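You operate a simulated robot arm through the tools that you are given. There is no shell and no other tool. Be economical: measure what you need, move in short steps, check, and stop when the job is done.

You run a simulated robot arm. Do the job below in one go: nothing can be reset, and whatever is moved stays where it is left.

JOB
Set up the grey tester with the white gasket at about 2 bar.
Fine: gasket in the socket, lid on it, latch and vent shut.

Only the result counts: the job must be done as asked and must still hold three seconds after the hand-in. Knocking over, shifting, dropping, spilling or breaking anything else fails it. Lids that push on must go on centred and level and be pressed home; caps that screw on are set level and turned clockwise until they are tight.

ROBOT AND FRAMES
A 7-joint arm with a two-finger parallel gripper, fixed in place. Base frame: the origin is at the foot of the arm, x ahead of it, y to its left, z up. Readings come in cm, degrees, newtons and seconds.
Its first joint turns from -166.0 to 166.0 degrees. Payload 4.4 kg.
The tool frame sits at the grasp point between the pads (the TCP): z along the fingers, y along the line on which they close. The tips reach 2.3 cm beyond it. Largest opening 9.4 cm; finger width 3.8, thickness 1; the body of the gripper, 5.4 by 9.6 cm, starts 3.9 cm behind the TCP.
Orientation is that of the tool frame in the base frame, as [roll, pitch, yaw] about the fixed x, y, z axes, in that order (R = Rz(yaw) Ry(pitch) Rx(roll)). With the fingers straight down and closing along the base's y, the tool's x points along the base's -x, its y along +y and its z along -z.

CONTROLS
- The arm moves only by the tool nudge_tool. Its argument "moves" is a list of rows, each a list of 3 entries, a list of its own where there are three numbers: the gripper command, from -1 (fully open) to 1 (shut), values between in proportion, then the shift along the base's x, y, z in cm, then the turn, a rotation vector about the base's x, y, z in degrees. In form: [[gripper, [x, y, z], [wx, wy, wz]], ...]. A call has 1 to 8 rows; each row shifts and turns the commanded pose from where the row before left it. Rows are played at 5 a second. More than 5 cm and 8.6 degrees between two rows, or a gripper value outside its range, and nothing of the call is played. A pose out of reach is approached as far as the arm can. The call stops where the force on the tool passes 80 N (or 10 N more than at its start, if that is more) or the arm is blocked; 0.2 s more then pass. Each finger travels about 7.2 cm/s and halts on what it meets, pressing with about 45 N; the grip force reading is that of the motor and also rises with nothing between the fingers. The clock runs only during rows and for 0.2 s after the last one: add rows that do not move to give the fingers time. The reply holds the time, the measured pose of the TCP, the force on the tool along the base axes, the opening and the grip force, in the units named above and with some noise.
- Cameras (640 x 400 px; columns grow to the right, rows downward): "scene" is fixed at [38.86, -49.95, 144.83]; the picture's right is [0.83, -0.56, 0.00], its down [-0.23, -0.35, -0.91] and it looks along [0.51, 0.75, -0.42] (base axes); focal length 348 px, centre (320, 200). "wrist" rides on the gripper at [8.6, 1.6, -7.4] in the tool frame; the picture's right is [-0.18, 0.98, 0.00], its down [-0.58, -0.11, -0.81] and it looks along [-0.79, -0.15, 0.59] (tool axes); focal length 243 px, centre (320, 200). There is no depth. A picture from a camera that has moved, and an enlarged one, comes with that camera's place and axes in the base frame and with its lens. The place of the scene camera against the robot may be out by one fixed shift of up to 2.5 cm in any direction.
- snapshot(camera): a new picture of that camera. No time passes.
- close_up(camera, box): a new picture of the part [left, top, right, bottom] of that camera's present view, enlarged. No time passes.
- job_done(): hands the job in; it is judged then, once.

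Go step by step. Nothing tells you positions but the pictures and the camera data: compare them with the known pose of the tool, close in by small moves and look again before you grip or let go. The budget is 120 turns and 76 pictures, counting those below and the enlarged ones. Unless the task says otherwise, let go and move clear before handing in, and close with one line.

The tools are called after ">>>" as a command line: name --argument value ..., lists and objects as JSON in quotes. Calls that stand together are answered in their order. nudge_tool: Moves the arm, as the interface text tells. Its arguments: {"type":"object","properties":{"moves":{"type":"array","items":{"type":"array"}}},"required":["moves"]} The other tools are called the same way: snapshot (camera) takes a picture; close_up (camera, box) takes an enlarged picture of a part of a camera's view; job_done () hands the job in.

At the start:

```text
time: 0.0
position: [61.48, 5.81, 125.57]
ee_rot: [179.9, 0.0, -180.0]
force: [0.6, 1.1, 0.2]
gripper_width: 9.42
gripper_force: 0.1
```

scene: 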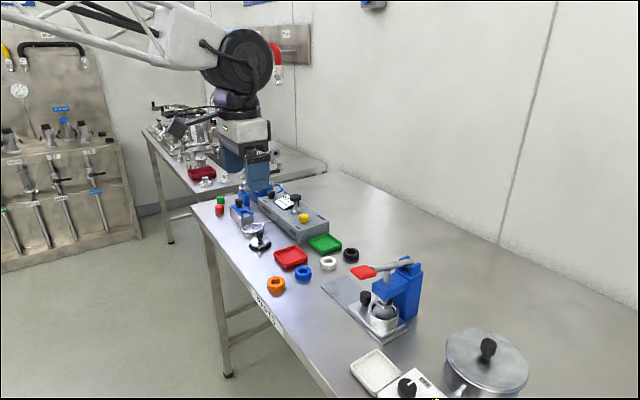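
wrist: 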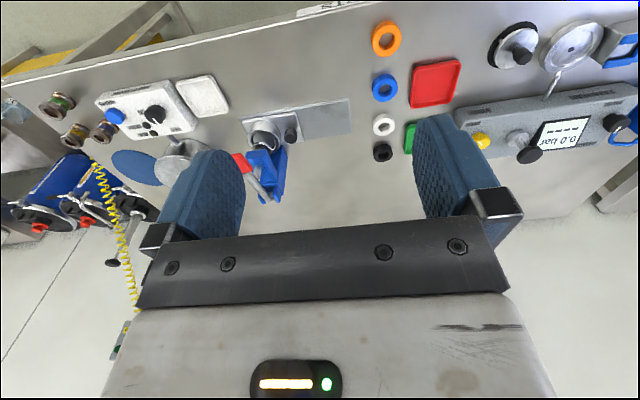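

I see a bench with a grey tester (display, knobs), a blue clamp press, gaskets (orange, blue, white, black) and trays. I look closer before moving.

>>> close_up --camera "scene" --box '[200, 170, 360, 270]'

>>> close_up --camera "wrist" --box '[440, 10, 640, 170]'

>>> close_up --camera "scene" --box '[300, 240, 540, 400]'

```text
4.00 times, centred on (280, 220) of scene
camera zoom: at [38.86, -49.95, 144.83], right [0.83, -0.56, 0.0], down [-0.23, -0.35, -0.91], along [0.51, 0.75, -0.42], focal length 1391 px, centre (480, 120)
```

zoom: 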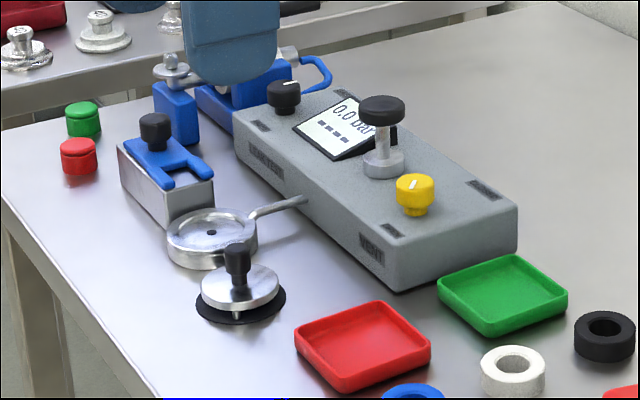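

```text
2.50 times, centred on (540, 90) of wrist
camera zoom: at [52.75, 7.21, 133.1], right [0.18, 0.98, 0.0], down [0.58, -0.11, 0.81], along [0.79, -0.15, -0.59], focal length 606 px, centre (-230, 475)
```

zoom: 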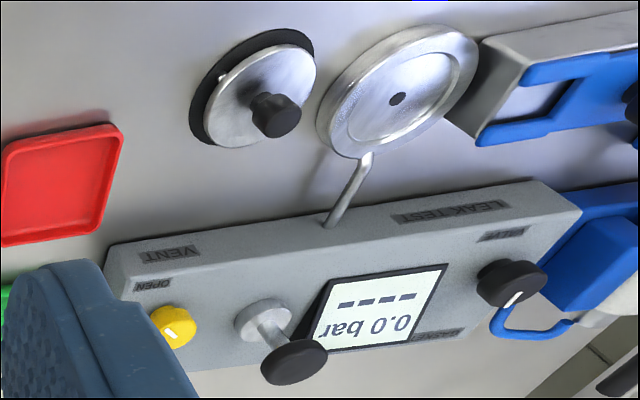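

```text
2.50 times, centred on (420, 320) of scene
camera zoom: at [38.86, -49.95, 144.83], right [0.83, -0.56, 0.0], down [-0.23, -0.35, -0.91], along [0.51, 0.75, -0.42], focal length 869 px, centre (70, -100)
```

zoom: 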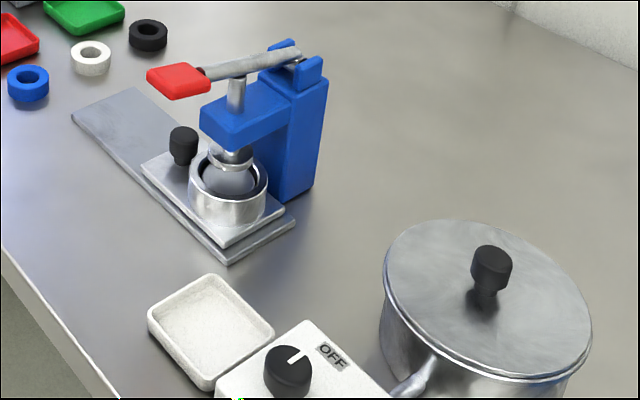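

I take the white gasket to be near (85,14), lid near (73,33), socket near (75,42) and the tester box near (87,43). I move the arm leftwards, staying high, for a better view.

>>> nudge_tool --moves '[[-1, [0, 4.5, 0], [0, 0, 0]], [-1, [0, 4.5, 0], [0, 0, 0]], [-1, [0, 4.5, 0], [0, 0, 0]], [-1, [0, 4.5, 0], [0, 0, 0]], [-1, [0, 4.5, 0], [0, 0, 0]], [-1, [0, 4.5, 0], [0, 0, 0]], [-1, [0, 4.5, 0], [0, 0, 0]], [-1, [0, 0, 0], [0, 0, 0]]]'

>>> snapshot --camera "wrist"

```text
time: 1.8
position: [61.45, 37.3, 125.62]
ee_rot: [-180.0, 0.0, 180.0]
force: [0.3, -0.2, -0.1]
gripper_width: 9.37
gripper_force: 0.0
```

```text
70 pictures are left
camera wrist: at [52.8, 38.76, 133.06], right [0.18, 0.98, 0.0], down [0.58, -0.11, 0.81], along [0.79, -0.15, -0.59], focal length 243 px, centre (320, 200)
```

wrist: 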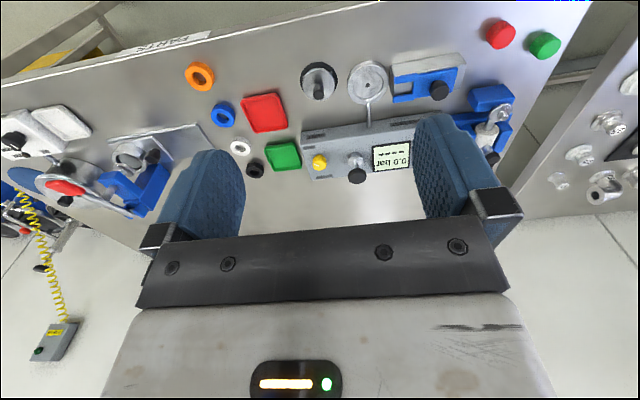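

The tester is now centred; I enlarge it to read its labels.

>>> close_up --camera "wrist" --box '[290, 100, 450, 200]'

>>> close_up --camera "wrist" --box '[360, 40, 520, 140]'

```text
4.00 times, centred on (370, 150) of wrist
camera zoom: at [52.8, 38.76, 133.06], right [0.18, 0.98, 0.0], down [0.58, -0.11, 0.81], along [0.79, -0.15, -0.59], focal length 970 px, centre (120, 400)
```

zoom: 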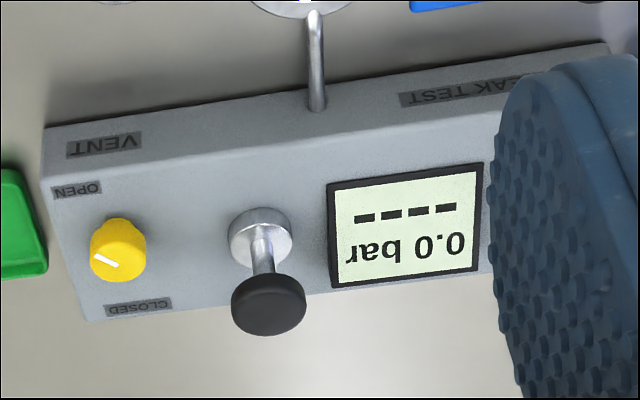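

```text
4.00 times, centred on (440, 90) of wrist
camera zoom: at [52.8, 38.76, 133.06], right [0.18, 0.98, 0.0], down [0.58, -0.11, 0.81], along [0.79, -0.15, -0.59], focal length 970 px, centre (-160, 640)
```

zoom: 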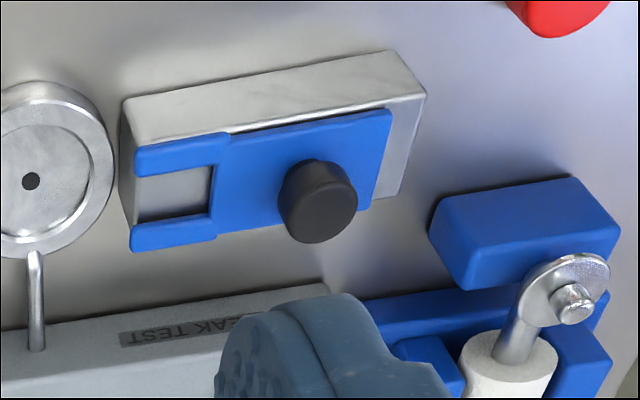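

Yellow knob is the VENT (OPEN/CLOSED labels), with a pump-like plunger beside it. I shift further left to read the remaining black knob's labels.

>>> nudge_tool --moves '[[-1, [0, 4, -2], [0, 0, 0]], [-1, [0, 4, -3], [0, 0, 0]], [-1, [0, 4, -3], [0, 0, 0]], [-1, [0, 0, 0], [0, 0, 0]]]'

>>> close_up --camera "wrist" --box '[220, 60, 460, 210]'

```text
time: 2.8
position: [61.24, 49.35, 117.65]
ee_rot: [180.0, 0.0, -179.9]
force: [-0.2, -0.7, 1.6]
gripper_width: 9.41
gripper_force: 0.1
```

```text
2.67 times, centred on (340, 135) of wrist
camera zoom: at [52.55, 50.78, 125.09], right [0.18, 0.98, 0.0], down [0.58, -0.11, 0.81], along [0.79, -0.15, -0.59], focal length 647 px, centre (267, 373)
```

zoom: 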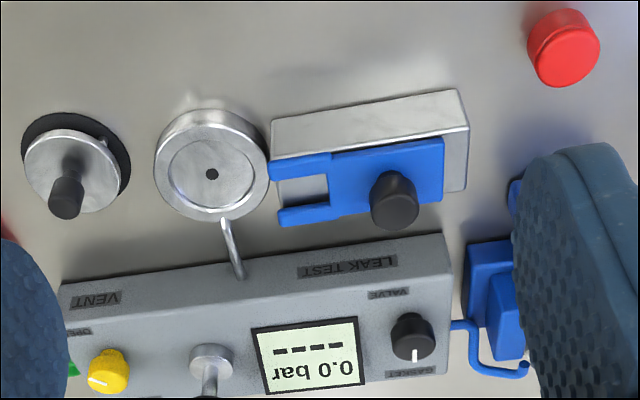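

The black knob is a VALVE/GASKET selector. I look closely at the selector, the vent and the socket.

>>> close_up --camera "wrist" --box '[340, 150, 420, 210]'

>>> close_up --camera "wrist" --box '[230, 160, 310, 220]'

>>> snapshot --camera "wrist"

>>> close_up --camera "scene" --box '[230, 180, 330, 260]'

```text
6.67 times, centred on (380, 180) of wrist
camera zoom: at [52.55, 50.78, 125.09], right [0.18, 0.98, 0.0], down [0.58, -0.11, 0.81], along [0.79, -0.15, -0.59], focal length 1618 px, centre (-80, 333)
```

zoom: 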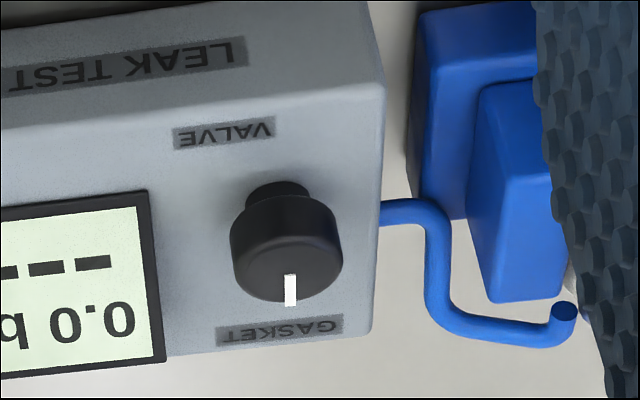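

```text
6.67 times, centred on (270, 190) of wrist
camera zoom: at [52.55, 50.78, 125.09], right [0.18, 0.98, 0.0], down [0.58, -0.11, 0.81], along [0.79, -0.15, -0.59], focal length 1618 px, centre (653, 267)
```

zoom: 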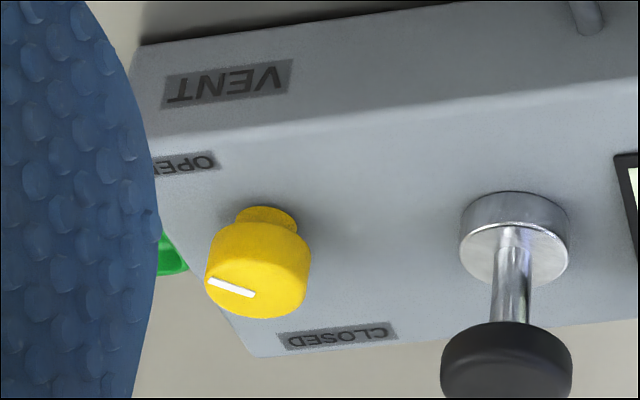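

```text
64 pictures are left
camera wrist: at [52.55, 50.78, 125.09], right [0.18, 0.98, 0.0], down [0.58, -0.11, 0.81], along [0.79, -0.15, -0.59], focal length 243 px, centre (320, 200)
```

wrist: 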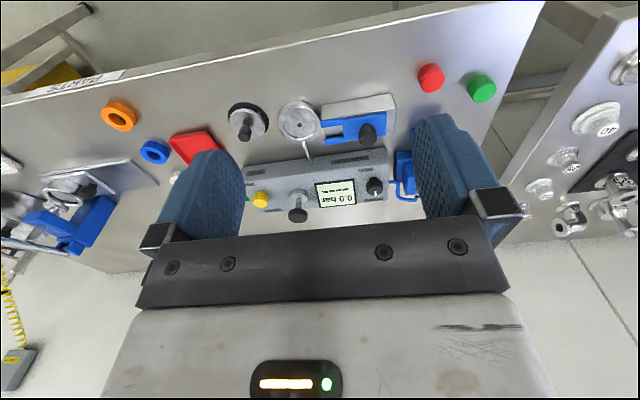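

```text
5.00 times, centred on (280, 220) of scene
camera zoom: at [38.86, -49.95, 144.83], right [0.83, -0.56, 0.0], down [-0.23, -0.35, -0.91], along [0.51, 0.75, -0.42], focal length 1739 px, centre (520, 100)
```

zoom: 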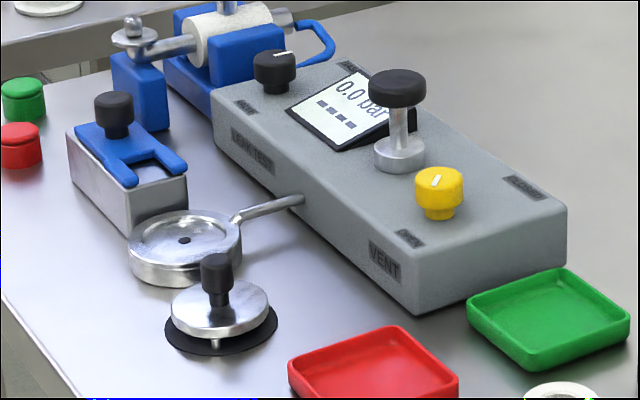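

Selector points at GASKET already; the vent's pointer is towards OPEN. I go towards the white gasket for a closer view.

>>> nudge_tool --moves '[[-1, [1.4, -4.4, 0], [0, 0, 0]], [-1, [1.4, -4.4, 0], [0, 0, 0]], [-1, [1.4, -4.4, 0], [0, 0, 0]], [-1, [1.4, -4.4, 0], [0, 0, 0]], [-1, [1.4, -4.4, 0], [0, 0, 0]], [-1, [1.4, -4.4, 0], [0, 0, 0]], [-1, [1.4, -4.4, 0], [0, 0, 0]], [-1, [1.4, -4.4, 0], [0, 0, 0]]]'

>>> nudge_tool --moves '[[-1, [3, 0, -2], [0, 0, 0]], [-1, [3, 0, -2], [0, 0, 0]], [-1, [0, 0, 0], [0, 0, 0]]]'

>>> snapshot --camera "wrist"

```text
time: 4.6
position: [72.69, 13.74, 117.64]
ee_rot: [-180.0, 0.0, 180.0]
force: [0.2, -0.1, 0.3]
gripper_width: 9.39
gripper_force: 0.0
```

```text
time: 5.4
position: [78.51, 13.92, 113.69]
ee_rot: [179.9, 0.0, 180.0]
force: [-0.2, -0.7, 0.0]
gripper_width: 9.41
gripper_force: 0.0
```

```text
62 pictures are left
camera wrist: at [69.87, 15.45, 121.2], right [0.18, 0.98, 0.0], down [0.58, -0.11, 0.81], along [0.79, -0.15, -0.59], focal length 243 px, centre (320, 200)
```

wrist: 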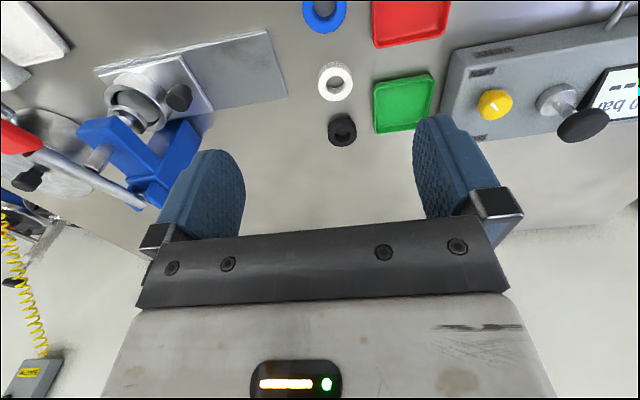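

The white gasket is at about (85.7, 14.5), the green tray's near edge is at y≈19.2. I go over the gasket with the opening narrowed and check.

>>> nudge_tool --moves '[[-0.25, [3.6, 0.25, -3], [0, 0, 0]], [-0.25, [3.6, 0.25, -3], [0, 0, 0]], [-0.25, [0, 0, -4], [0, 0, 0]], [-0.25, [0, 0, 0], [0, 0, 0]], [-0.25, [0, 0, 0], [0, 0, 0]]]'

>>> snapshot --camera "wrist"

```text
time: 6.6
position: [85.73, 14.69, 103.65]
ee_rot: [-179.9, 0.1, 179.9]
force: [-0.1, 0.0, -0.7]
gripper_width: 5.87
gripper_force: 0.2
```

```text
61 pictures are left
camera wrist: at [77.04, 16.2, 111.21], right [0.18, 0.98, 0.0], down [0.58, -0.11, 0.81], along [0.79, -0.15, -0.59], focal length 243 px, centre (320, 200)
```

wrist: 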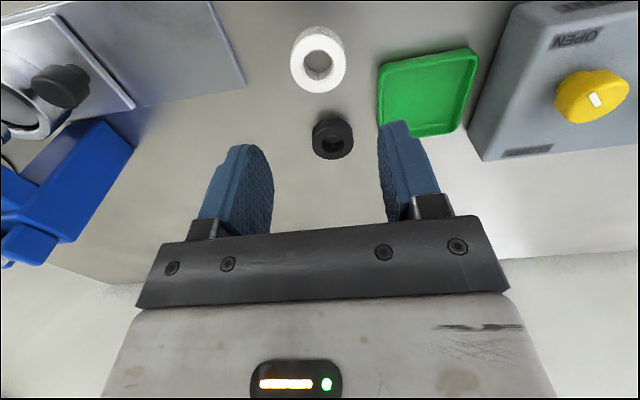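

Gasket top centre at about (85.85, 14.4), OD about 4.3 cm. I descend to grip only its upper part.

>>> nudge_tool --moves '[[-0.25, [0.1, -0.3, -4], [0, 0, 0]], [-0.25, [0, 0, -4], [0, 0, 0]], [-0.25, [0, 0, -1.5], [0, 0, 0]], [-0.25, [0, 0, 0], [0, 0, 0]]]'

>>> snapshot --camera "wrist"

>>> snapshot --camera "scene"

```text
time: 7.6
position: [86.01, 14.38, 94.13]
ee_rot: [-180.0, 0.0, 179.9]
force: [0.1, -0.7, -0.2]
gripper_width: 5.91
gripper_force: 0.0
```

```text
60 pictures are left
camera wrist: at [77.32, 15.8, 101.68], right [0.18, 0.98, 0.0], down [0.58, -0.11, 0.81], along [0.79, -0.15, -0.59], focal length 243 px, centre (320, 200)
```

wrist: 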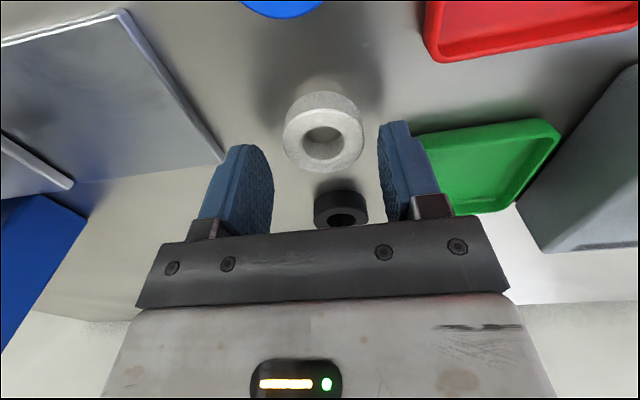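

```text
59 pictures are left
```

scene: 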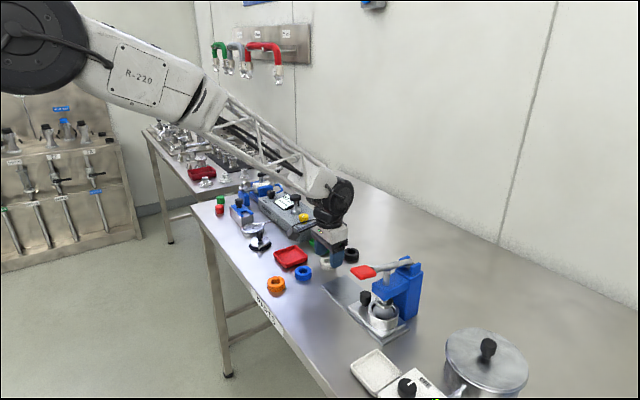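

Aligned in y, about 0.5 cm ahead in x; I correct, lower by 1 cm and close.

>>> nudge_tool --moves '[[-0.25, [-0.5, 0, -0.5], [0, 0, 0]], [-0.25, [0, 0, -0.5], [0, 0, 0]], [0.2, [0, 0, 0], [0, 0, 0]], [0.4, [0, 0, 0], [0, 0, 0]], [0.4, [0, 0, 0], [0, 0, 0]]]'

>>> snapshot --camera "wrist"

```text
time: 8.8
position: [85.49, 14.21, 93.11]
ee_rot: [180.0, 0.0, -179.9]
force: [0.9, 0.5, 1.8]
gripper_width: 4.21
gripper_force: 45.2
```

```text
58 pictures are left
camera wrist: at [76.77, 15.73, 100.64], right [0.18, 0.98, 0.0], down [0.58, -0.11, 0.81], along [0.79, -0.15, -0.59], focal length 243 px, centre (320, 200)
```

wrist: 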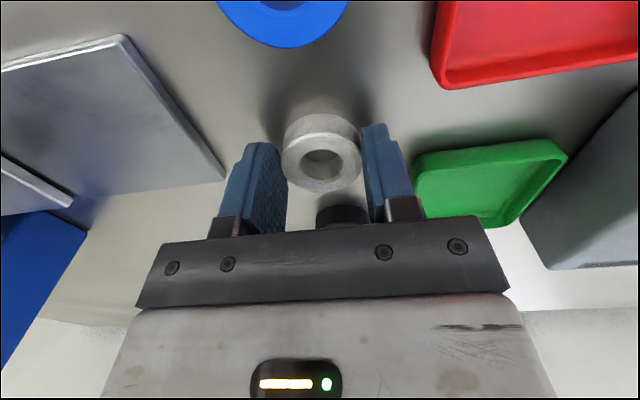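

Gripped, 4.2 cm wide. I lift and carry it to over the socket, near (75.7, 43).

>>> nudge_tool --moves '[[0.4, [0, 0, 4.8], [0, 0, 0]], [0.4, [0, 0, 4.8], [0, 0, 0]], [0.4, [0, 0, 4.8], [0, 0, 0]], [0.4, [-2, 4.5, 0], [0, 0, 0]], [0.4, [-2, 4.5, 0], [0, 0, 0]], [0.4, [-2, 4.5, 0], [0, 0, 0]], [0.4, [-2, 4.5, 0], [0, 0, 0]], [0.4, [-2, 4.5, 0], [0, 0, 0]]]'

>>> nudge_tool --moves '[[0.4, [0, 3.5, 0], [0, 0, 0]], [0.4, [0.2, 2.8, 0], [0, 0, 0]], [0.4, [0, 0, 0], [0, 0, 0]]]'

>>> snapshot --camera "wrist"

```text
time: 10.6
position: [75.04, 36.72, 107.39]
ee_rot: [179.9, 0.1, -179.9]
force: [0.4, 1.1, -0.6]
gripper_width: 4.2
gripper_force: 44.9
```

```text
time: 11.4
position: [75.29, 43.09, 107.55]
ee_rot: [180.0, 0.1, -179.9]
force: [-0.5, -0.6, -0.3]
gripper_width: 4.25
gripper_force: 45.1
```

```text
57 pictures are left
camera wrist: at [66.61, 44.53, 115.05], right [0.18, 0.98, 0.0], down [0.58, -0.11, 0.81], along [0.79, -0.15, -0.59], focal length 243 px, centre (320, 200)
```

wrist: 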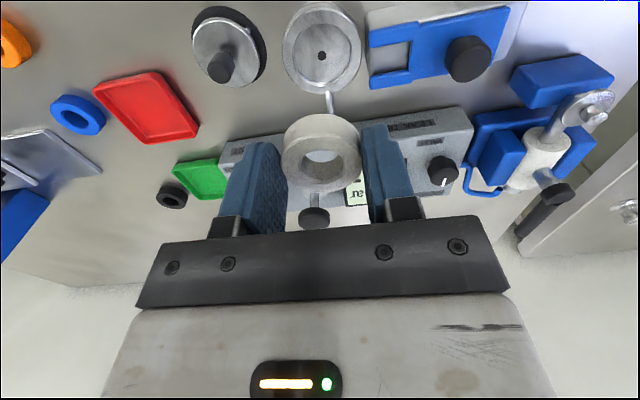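

Socket hole at about (76.4, 42.9). I enlarge to judge the recess.

>>> close_up --camera "wrist" --box '[180, 0, 380, 125]'

>>> close_up --camera "scene" --box '[220, 190, 300, 250]'

```text
3.20 times, centred on (280, 62) of wrist
camera zoom: at [66.61, 44.53, 115.05], right [0.18, 0.98, 0.0], down [0.58, -0.11, 0.81], along [0.79, -0.15, -0.59], focal length 776 px, centre (448, 640)
```

zoom: 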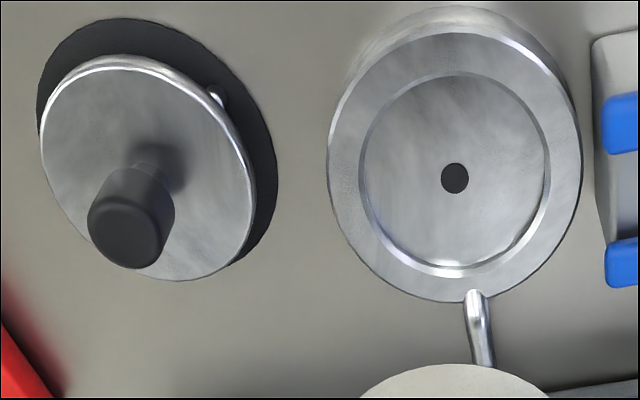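

```text
6.67 times, centred on (260, 220) of scene
camera zoom: at [38.86, -49.95, 144.83], right [0.83, -0.56, 0.0], down [-0.23, -0.35, -0.91], along [0.51, 0.75, -0.42], focal length 2318 px, centre (720, 67)
```

zoom: 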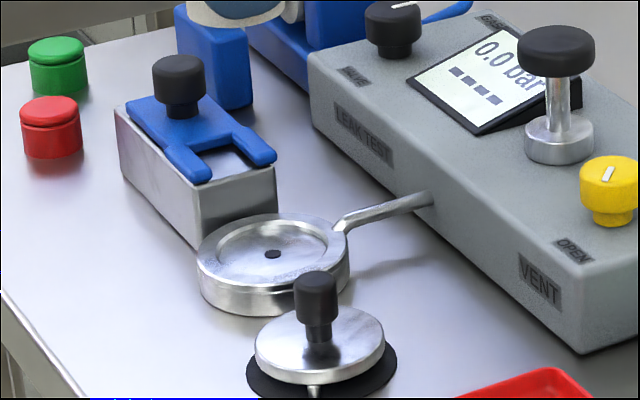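

The recess is shallow and about 5.2 cm wide, but the latch fork sits close on the +y side. I turn the hand 90° so the fingers close along x, away from the latch.

>>> nudge_tool --moves '[[0.4, [1.0, -0.2, 0], [0, 0, 8.5]], [0.4, [0, 0, 0], [0, 0, 8.5]], [0.4, [0, 0, 0], [0, 0, 8.5]], [0.4, [0, 0, 0], [0, 0, 8.5]], [0.4, [0, 0, 0], [0, 0, 8.5]], [0.4, [0, 0, 0], [0, 0, 8.5]], [0.4, [0, 0, 0], [0, 0, 8.5]], [0.4, [0, 0, 0], [0, 0, 8.5]]]'

>>> nudge_tool --moves '[[0.4, [0, 0, 0], [0, 0, 8.5]], [0.4, [0, 0, 0], [0, 0, 8.5]], [0.4, [0, 0, -4], [0, 0, 5]], [0.4, [0, 0, 0], [0, 0, 0]]]'

>>> snapshot --camera "wrist"

```text
time: 13.2
position: [76.65, 42.85, 107.49]
ee_rot: [180.0, 0.1, -111.9]
force: [-0.8, -0.7, -0.4]
gripper_width: 4.22
gripper_force: 45.0
```

```text
time: 14.2
position: [76.44, 42.81, 103.53]
ee_rot: [-180.0, 0.1, -89.9]
force: [0.1, -0.4, -0.8]
gripper_width: 4.21
gripper_force: 44.9
```

```text
54 pictures are left
camera wrist: at [74.9, 33.99, 111.04], right [-0.98, 0.18, 0.0], down [0.11, 0.58, 0.81], along [0.15, 0.79, -0.59], focal length 243 px, centre (320, 200)
```

wrist: 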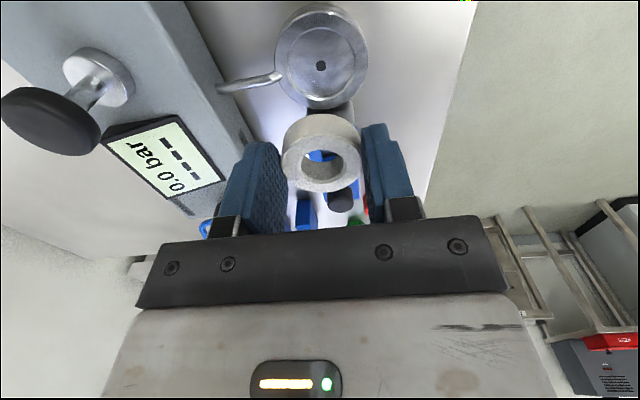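

Triangulated socket centre: (76.5, 42.95), floor about z 91.3. I lower to just above and look again.

>>> nudge_tool --moves '[[0.4, [0.06, 0.12, -3], [0, 0, 0]], [0.4, [0, 0, -3], [0, 0, 0]], [0.4, [0, 0, -1.0], [0, 0, 0]], [0.4, [0, 0, 0], [0, 0, 0]]]'

>>> close_up --camera "wrist" --box '[200, 60, 440, 210]'

>>> close_up --camera "scene" --box '[220, 190, 300, 250]'

```text
time: 15.2
position: [76.56, 42.94, 96.46]
ee_rot: [180.0, 0.0, -90.0]
force: [-0.2, 0.7, -1.4]
gripper_width: 4.23
gripper_force: 45.4
```

```text
2.67 times, centred on (320, 135) of wrist
camera zoom: at [74.89, 34.08, 104.01], right [-0.98, 0.18, 0.0], down [0.11, 0.58, 0.81], along [0.15, 0.79, -0.59], focal length 647 px, centre (320, 373)
```

zoom: 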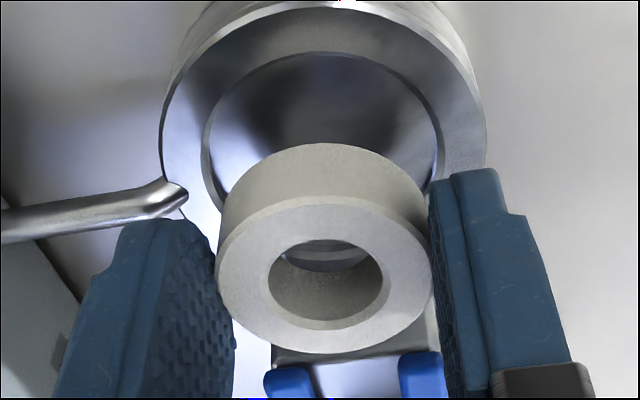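

```text
6.67 times, centred on (260, 220) of scene
camera zoom: at [38.86, -49.95, 144.83], right [0.83, -0.56, 0.0], down [-0.23, -0.35, -0.91], along [0.51, 0.75, -0.42], focal length 2318 px, centre (720, 67)
```

zoom: 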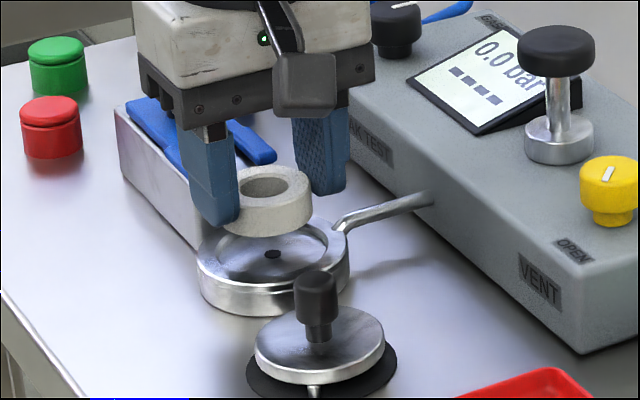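

The gasket is centred above the recess. I lower in small steps until it touches.

>>> nudge_tool --moves '[[0.4, [0, 0, -0.8], [0, 0, 0]], [0.4, [0, 0, -0.6], [0, 0, 0]], [0.4, [0, 0, -0.3], [0, 0, 0]], [0.4, [0, 0, -0.2], [0, 0, 0]], [0.4, [0, 0, 0], [0, 0, 0]]]'

```text
time: 16.4
position: [76.66, 42.8, 94.37]
ee_rot: [-179.9, 0.0, -90.0]
force: [0.8, -0.1, -0.3]
gripper_width: 4.24
gripper_force: 45.5
```

>>> nudge_tool --moves '[[0.4, [0, 0, -0.15], [0, 0, 0]], [0.4, [0, 0, 0], [0, 0, 0]]]'

>>> close_up --camera "scene" --box '[240, 200, 280, 230]'

```text
time: 17.0
position: [76.59, 42.86, 94.5]
ee_rot: [-179.9, 0.0, -90.2]
force: [-5.2, -9.7, 13.3]
gripper_width: 4.22
gripper_force: 45.0
```

```text
13.33 times, centred on (260, 215) of scene
camera zoom: at [38.86, -49.95, 144.83], right [0.83, -0.56, 0.0], down [-0.23, -0.35, -0.91], along [0.51, 0.75, -0.42], focal length 4637 px, centre (1120, 0)
```

zoom: 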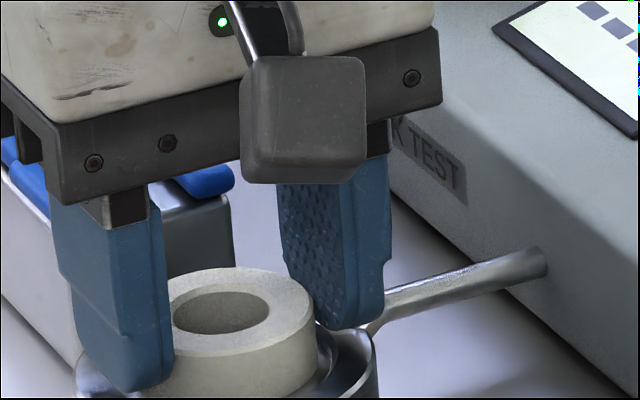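

It touches at the expected height. I ease off slightly, open a little and look.

>>> nudge_tool --moves '[[0.4, [0, 0, 0.1], [0, 0, 0]], [-0.1, [0, 0, 0], [0, 0, 0]], [-0.1, [0, 0, 0], [0, 0, 0]], [-0.1, [0, 0, 3], [0, 0, 0]], [-0.1, [0, 0, 3], [0, 0, 0]], [-0.1, [0, 0, 3], [0, 0, 0]], [-0.1, [0, 0, 0], [0, 0, 0]]]'

>>> snapshot --camera "wrist"

>>> close_up --camera "wrist" --box '[260, 10, 380, 120]'

>>> close_up --camera "scene" --box '[240, 200, 280, 230]'

```text
time: 18.6
position: [76.83, 43.12, 103.51]
ee_rot: [-180.0, 0.0, -90.1]
force: [0.8, 0.6, 0.1]
gripper_width: 5.18
gripper_force: 0.1
```

```text
50 pictures are left
camera wrist: at [75.09, 34.24, 111.09], right [-0.98, 0.18, 0.0], down [0.11, 0.58, 0.81], along [0.15, 0.79, -0.59], focal length 243 px, centre (320, 200)
```

wrist: 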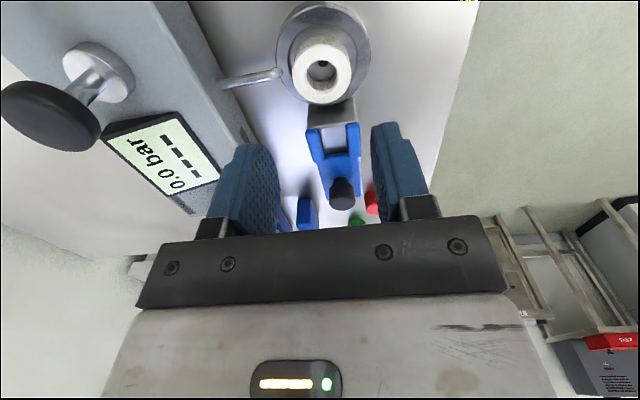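

```text
3.64 times, centred on (320, 65) of wrist
camera zoom: at [75.09, 34.24, 111.09], right [-0.98, 0.18, 0.0], down [0.11, 0.58, 0.81], along [0.15, 0.79, -0.59], focal length 882 px, centre (320, 691)
```

zoom: 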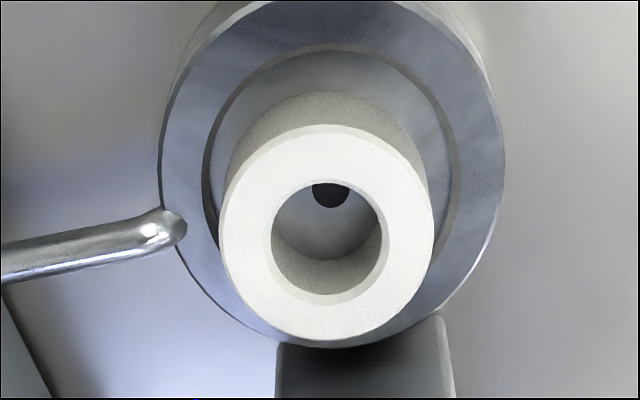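

```text
13.33 times, centred on (260, 215) of scene
camera zoom: at [38.86, -49.95, 144.83], right [0.83, -0.56, 0.0], down [-0.23, -0.35, -0.91], along [0.51, 0.75, -0.42], focal length 4637 px, centre (1120, 0)
```

zoom: 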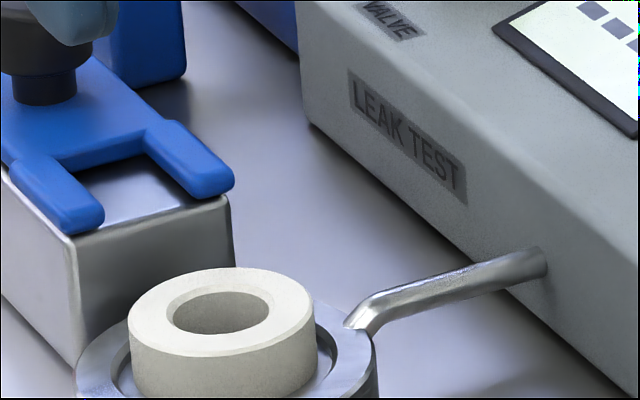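

The gasket sits in the recess. I check its centring with another enlarged view.

>>> close_up --camera "scene" --box '[236, 213, 276, 243]'

```text
13.33 times, centred on (256, 228) of scene
camera zoom: at [38.86, -49.95, 144.83], right [0.83, -0.56, 0.0], down [-0.23, -0.35, -0.91], along [0.51, 0.75, -0.42], focal length 4637 px, centre (1173, -173)
```

zoom: 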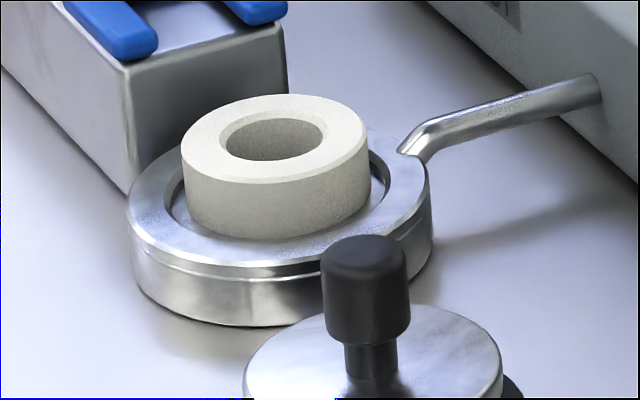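

>>> close_up --camera "scene" --box '[243, 217, 265, 233]'

```text
16.00 times, centred on (254, 225) of scene
camera zoom: at [38.86, -49.95, 144.83], right [0.83, -0.56, 0.0], down [-0.23, -0.35, -0.91], along [0.51, 0.75, -0.42], focal length 5564 px, centre (1376, -200)
```

zoom: 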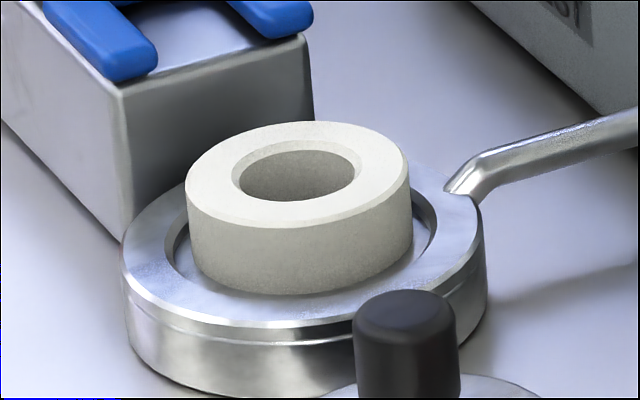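

The gasket sits about 0.3 cm too far to +y. I regrip it, shift it -0.28 in y and release.

>>> nudge_tool --moves '[[-0.1, [0, 0, -4.5], [0, 0, 0]], [-0.1, [0, 0, -4.3], [0, 0, 0]], [-0.1, [0, 0, 0], [0, 0, 0]], [0.4, [0, 0, 0], [0, 0, 0]], [0.4, [0, 0, 0], [0, 0, 0]], [0.4, [0, 0, 0], [0, 0, 0]]]'

>>> nudge_tool --moves '[[0.4, [0, -0.14, 0], [0, 0, 0]], [0.4, [0, -0.14, 0], [0, 0, 0]], [0.4, [0, 0, 0], [0, 0, 0]]]'

>>> nudge_tool --moves '[[-0.1, [0, 0, 0], [0, 0, 0]], [-0.1, [0, 0, 0], [0, 0, 0]], [-0.1, [0, 0, 3], [0, 0, 0]], [-0.1, [0, 0, 3], [0, 0, 0]], [-0.1, [0, 0, 3], [0, 0, 0]], [-0.1, [0, 0, 0], [0, 0, 0]]]'

>>> close_up --camera "wrist" --box '[260, 10, 380, 120]'

>>> close_up --camera "scene" --box '[243, 217, 265, 233]'

```text
time: 20.0
position: [76.72, 42.87, 94.68]
ee_rot: [-180.0, 0.1, -90.0]
force: [-20.7, -8.5, 4.8]
gripper_width: 4.23
gripper_force: 45.4
```

```text
time: 20.8
position: [76.7, 42.57, 94.67]
ee_rot: [180.0, 0.0, -90.1]
force: [-0.6, 0.4, -0.2]
gripper_width: 4.23
gripper_force: 45.4
```

```text
time: 22.2
position: [76.84, 42.35, 103.75]
ee_rot: [180.0, 0.0, -90.1]
force: [-0.1, -0.2, 0.0]
gripper_width: 5.16
gripper_force: 0.1
```

```text
3.64 times, centred on (320, 65) of wrist
camera zoom: at [75.15, 33.65, 111.24], right [-0.98, 0.18, 0.0], down [0.11, 0.58, 0.81], along [0.15, 0.79, -0.59], focal length 882 px, centre (320, 691)
```

zoom: 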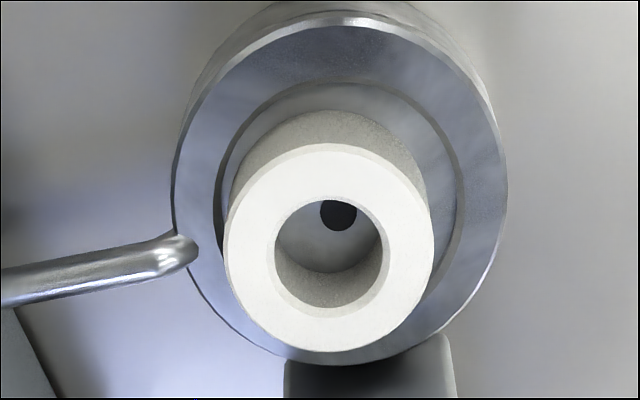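

```text
16.00 times, centred on (254, 225) of scene
camera zoom: at [38.86, -49.95, 144.83], right [0.83, -0.56, 0.0], down [-0.23, -0.35, -0.91], along [0.51, 0.75, -0.42], focal length 5564 px, centre (1376, -200)
```

zoom: 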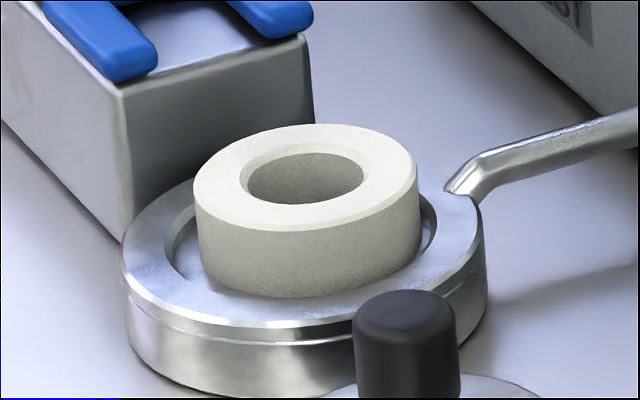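

The gasket is now centred within about 0.1 cm. Next the lid: I move over its knob near (73.4, 33) and look.

>>> nudge_tool --moves '[[-0.1, [0, -3, 4], [0, 0, 0]], [-0.1, [-1.7, -3.3, 0], [0, 0, 0]], [-0.3, [-1.7, -3.0, 0], [0, 0, 0]], [-0.3, [0, 0, 0], [0, 0, 0]]]'

>>> snapshot --camera "wrist"

```text
time: 23.2
position: [73.29, 33.11, 107.71]
ee_rot: [180.0, -0.1, -90.0]
force: [0.6, 0.5, 0.2]
gripper_width: 6.11
gripper_force: 0.0
```

```text
43 pictures are left
camera wrist: at [71.7, 24.42, 115.31], right [-0.98, 0.18, 0.0], down [0.11, 0.58, 0.81], along [0.15, 0.79, -0.59], focal length 243 px, centre (320, 200)
```

wrist: 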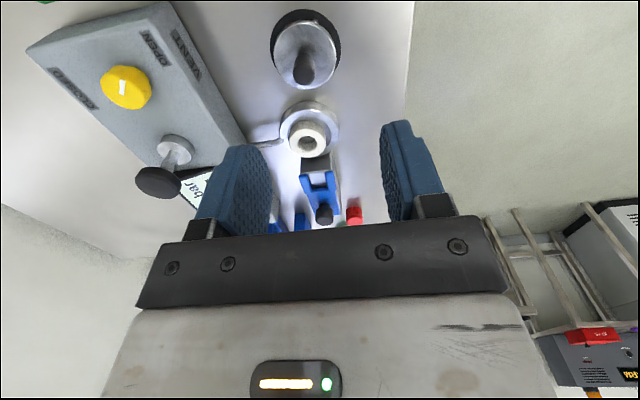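

>>> close_up --camera "wrist" --box '[240, 0, 400, 100]'

>>> close_up --camera "scene" --box '[240, 222, 280, 256]'

```text
4.00 times, centred on (320, 50) of wrist
camera zoom: at [71.7, 24.42, 115.31], right [-0.98, 0.18, 0.0], down [0.11, 0.58, 0.81], along [0.15, 0.79, -0.59], focal length 970 px, centre (320, 800)
```

zoom: 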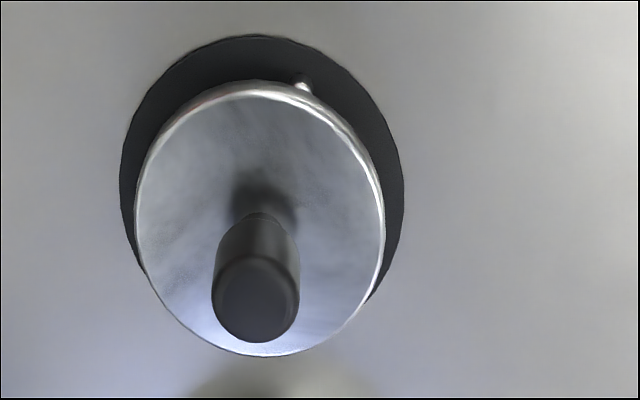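

```text
11.76 times, centred on (260, 239) of scene
camera zoom: at [38.86, -49.95, 144.83], right [0.83, -0.56, 0.0], down [-0.23, -0.35, -0.91], along [0.51, 0.75, -0.42], focal length 4091 px, centre (1026, -259)
```

zoom: 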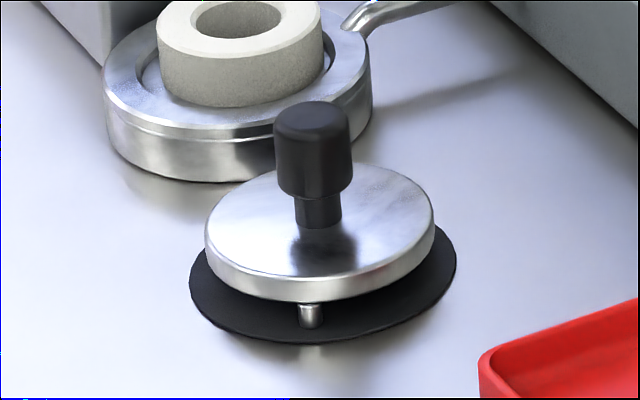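

The lid rests on pins above a black mat; its knob is at about (74.95, 34.2), top near z 94.5. I move over it and lower partway.

>>> nudge_tool --moves '[[-0.1, [1.66, 1.1, -2], [0, 0, 0]], [-0.1, [0, 0, -3.5], [0, 0, 0]], [-0.1, [0, 0, -3.2], [0, 0, 0]], [-0.1, [0, 0, 0], [0, 0, 0]]]'

>>> snapshot --camera "wrist"

```text
time: 24.2
position: [75.04, 34.23, 99.04]
ee_rot: [-180.0, 0.1, -90.0]
force: [-0.7, 0.2, 0.7]
gripper_width: 5.17
gripper_force: 0.1
```

```text
40 pictures are left
camera wrist: at [73.29, 25.48, 106.64], right [-0.98, 0.18, 0.0], down [0.11, 0.58, 0.81], along [0.15, 0.79, -0.59], focal length 243 px, centre (320, 200)
```

wrist: 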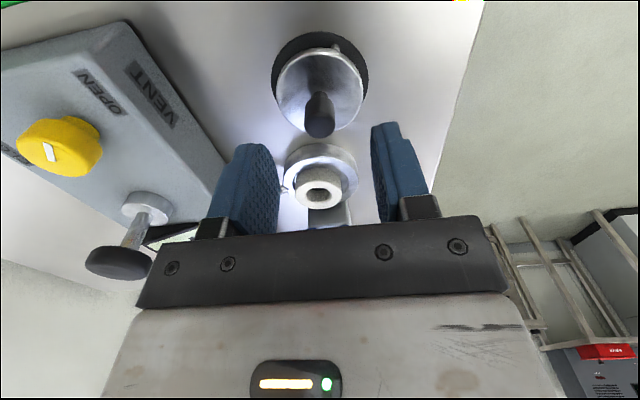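

Knob confirmed at about (74.95, 34.1). I lower to grip height and close.

>>> nudge_tool --moves '[[-0.1, [-0.08, -0.1, -2.5], [0, 0, 0]], [-0.1, [0, 0, -2], [0, 0, 0]], [-0.1, [0, 0, -0.5], [0, 0, 0]], [0.2, [0, 0, 0], [0, 0, 0]], [0.5, [0, 0, 0], [0, 0, 0]], [0.8, [0, 0, 0], [0, 0, 0]], [0.8, [0, 0, 0], [0, 0, 0]]]'

>>> snapshot --camera "wrist"

```text
time: 25.8
position: [74.88, 34.23, 94.05]
ee_rot: [-180.0, 0.0, -90.0]
force: [0.0, -0.3, 0.1]
gripper_width: 1.81
gripper_force: 45.0
```

```text
39 pictures are left
camera wrist: at [73.2, 25.43, 101.61], right [-0.98, 0.18, 0.0], down [0.11, 0.58, 0.81], along [0.15, 0.79, -0.59], focal length 243 px, centre (320, 200)
```

wrist: 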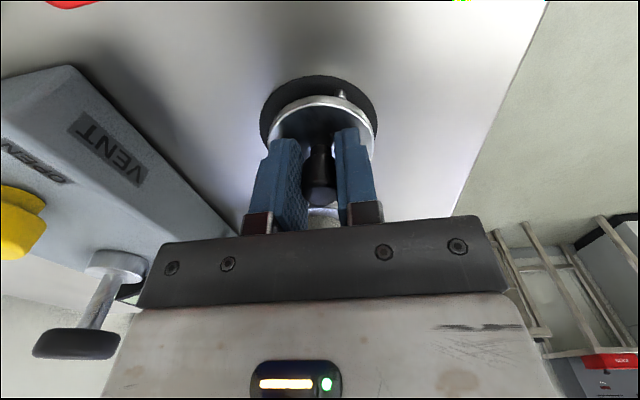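

The knob is gripped. I lift it and check that the lid hangs level.

>>> nudge_tool --moves '[[0.8, [0, 0, 1.5], [0, 0, 0]], [0.8, [0, 0, 3.5], [0, 0, 0]], [0.8, [0, 0, 2], [0, 0, 0]], [0.8, [0, 0, 0], [0, 0, 0]]]'

>>> snapshot --camera "wrist"

>>> close_up --camera "scene" --box '[235, 200, 285, 250]'

```text
time: 26.8
position: [74.84, 34.22, 101.02]
ee_rot: [179.9, 0.0, -89.9]
force: [-1.3, -0.1, -1.3]
gripper_width: 1.82
gripper_force: 44.6
```

```text
38 pictures are left
camera wrist: at [73.11, 25.55, 108.57], right [-0.98, 0.18, 0.0], down [0.11, 0.58, 0.81], along [0.15, 0.79, -0.59], focal length 243 px, centre (320, 200)
```

wrist: 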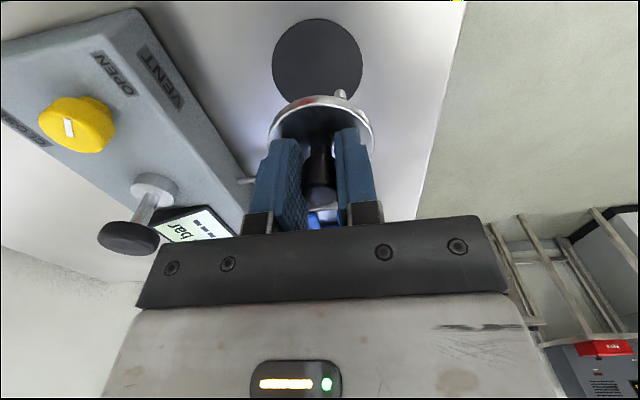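

```text
8.00 times, centred on (260, 225) of scene
camera zoom: at [38.86, -49.95, 144.83], right [0.83, -0.56, 0.0], down [-0.23, -0.35, -0.91], along [0.51, 0.75, -0.42], focal length 2782 px, centre (800, 0)
```

zoom: 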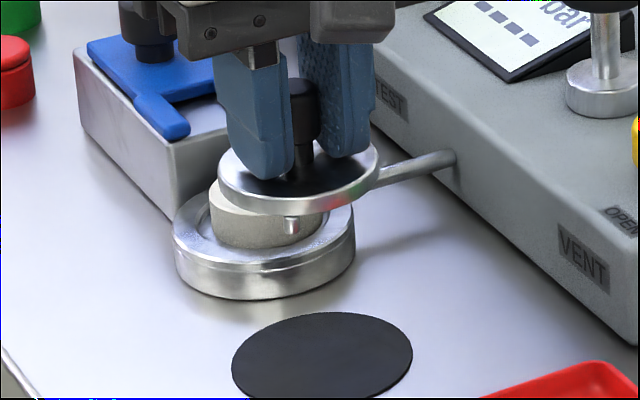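

The lid hangs level and has a short pin below its edge. I zoom in to understand that pin.

>>> close_up --camera "scene" --box '[252, 212, 286, 232]'

>>> close_up --camera "wrist" --box '[260, 80, 380, 155]'

```text
16.00 times, centred on (269, 222) of scene
camera zoom: at [38.86, -49.95, 144.83], right [0.83, -0.56, 0.0], down [-0.23, -0.35, -0.91], along [0.51, 0.75, -0.42], focal length 5564 px, centre (1136, -152)
```

zoom: 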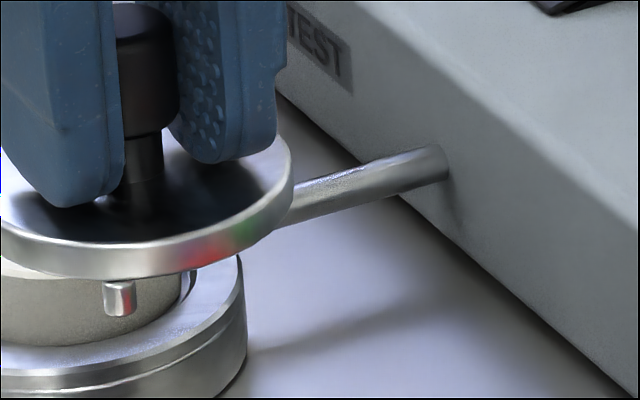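

```text
5.33 times, centred on (320, 118) of wrist
camera zoom: at [73.11, 25.55, 108.57], right [-0.98, 0.18, 0.0], down [0.11, 0.58, 0.81], along [0.15, 0.79, -0.59], focal length 1294 px, centre (320, 640)
```

zoom: 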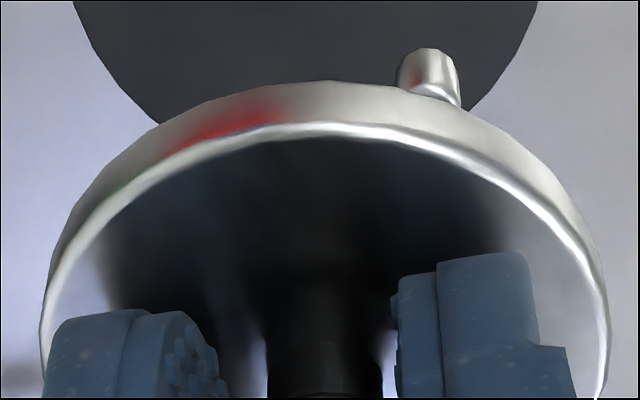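

I want to see the lid's underside (pins) before placing it. I raise it and tilt it towards the scene camera.

>>> nudge_tool --moves '[[0.8, [-1, -2, 4.5], [0, 0, 0]], [0.8, [-2, -2, 4.5], [0, 0, 0]], [0.8, [-2, -2, 3], [-6.6, 4.5, 0]], [0.8, [0, 0, 0], [-6.6, 4.5, 0]], [0.8, [0, 0, 0], [-6.6, 4.5, 0]], [0.8, [0, 0, 0], [-6.6, 4.5, 0]], [0.8, [0, 0, 0], [-6.6, 4.5, 0]], [0.8, [0, 0, 0], [-6.6, 4.5, 0]]]'

>>> nudge_tool --moves '[[0.8, [0, 0, 0], [-6.6, 4.5, 0]], [0.8, [0, 0, 0], [0, 0, 0]]]'

>>> close_up --camera "scene" --box '[190, 120, 350, 240]'

```text
refused: row 1 steps farther than a row can; nothing moved
```

```text
time: 27.4
position: [74.81, 34.33, 101.04]
ee_rot: [175.4, -6.7, -89.7]
force: [-0.3, -0.5, -1.6]
gripper_width: 1.8
gripper_force: 45.3
```

```text
3.33 times, centred on (270, 180) of scene
camera zoom: at [38.86, -49.95, 144.83], right [0.83, -0.56, 0.0], down [-0.23, -0.35, -0.91], along [0.51, 0.75, -0.42], focal length 1159 px, centre (487, 267)
```

zoom: 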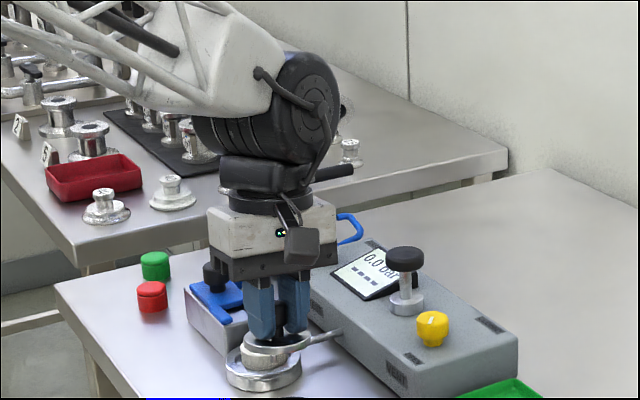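

The first call was refused (row slightly too long), only one tilt step played, clear of everything. I raise with shorter rows, then tilt on.

>>> nudge_tool --moves '[[0.8, [0, 0, 4.5], [0, 0, 0]], [0.8, [-1, -1.5, 4.5], [0, 0, 0]], [0.8, [-2, -2, 3], [-6.6, 4.5, 0]], [0.8, [0, 0, 0], [-6.6, 4.5, 0]], [0.8, [0, 0, 0], [-6.6, 4.5, 0]], [0.8, [0, 0, 0], [-6.6, 4.5, 0]], [0.8, [0, 0, 0], [-6.6, 4.5, 0]], [0.8, [0, 0, 0], [-6.6, 4.5, 0]]]'

>>> close_up --camera "scene" --box '[210, 140, 310, 220]'

```text
time: 29.2
position: [72.03, 30.8, 113.02]
ee_rot: [140.2, -43.2, -73.6]
force: [-0.8, -0.3, -1.6]
gripper_width: 1.83
gripper_force: 44.7
```

```text
5.00 times, centred on (260, 180) of scene
camera zoom: at [38.86, -49.95, 144.83], right [0.83, -0.56, 0.0], down [-0.23, -0.35, -0.91], along [0.51, 0.75, -0.42], focal length 1739 px, centre (620, 300)
```

zoom: 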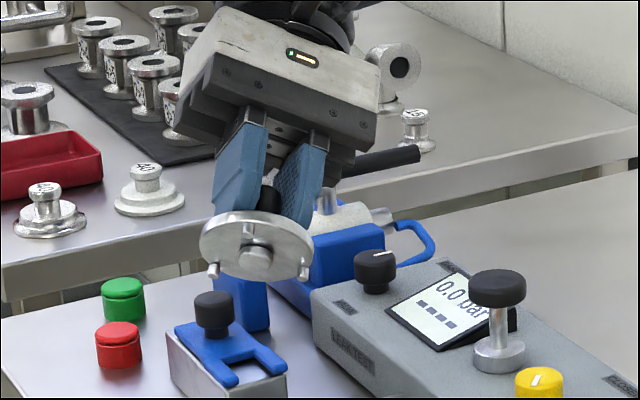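

The underside shows a central spigot plus three pins near the edge, which go around the gasket. I enlarge to measure them.

>>> close_up --camera "scene" --box '[246, 178, 276, 200]'

```text
16.00 times, centred on (261, 189) of scene
camera zoom: at [38.86, -49.95, 144.83], right [0.83, -0.56, 0.0], down [-0.23, -0.35, -0.91], along [0.51, 0.75, -0.42], focal length 5564 px, centre (1264, 376)
```

zoom: 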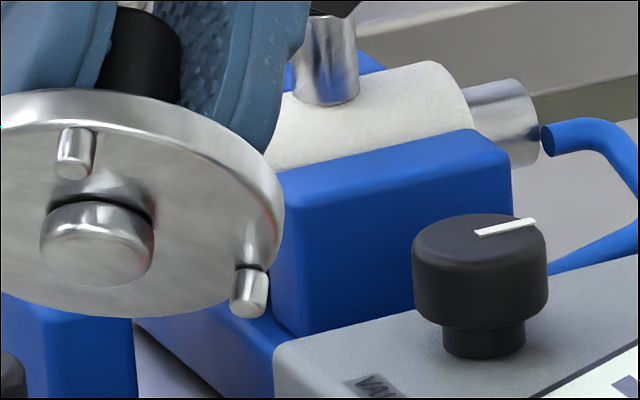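

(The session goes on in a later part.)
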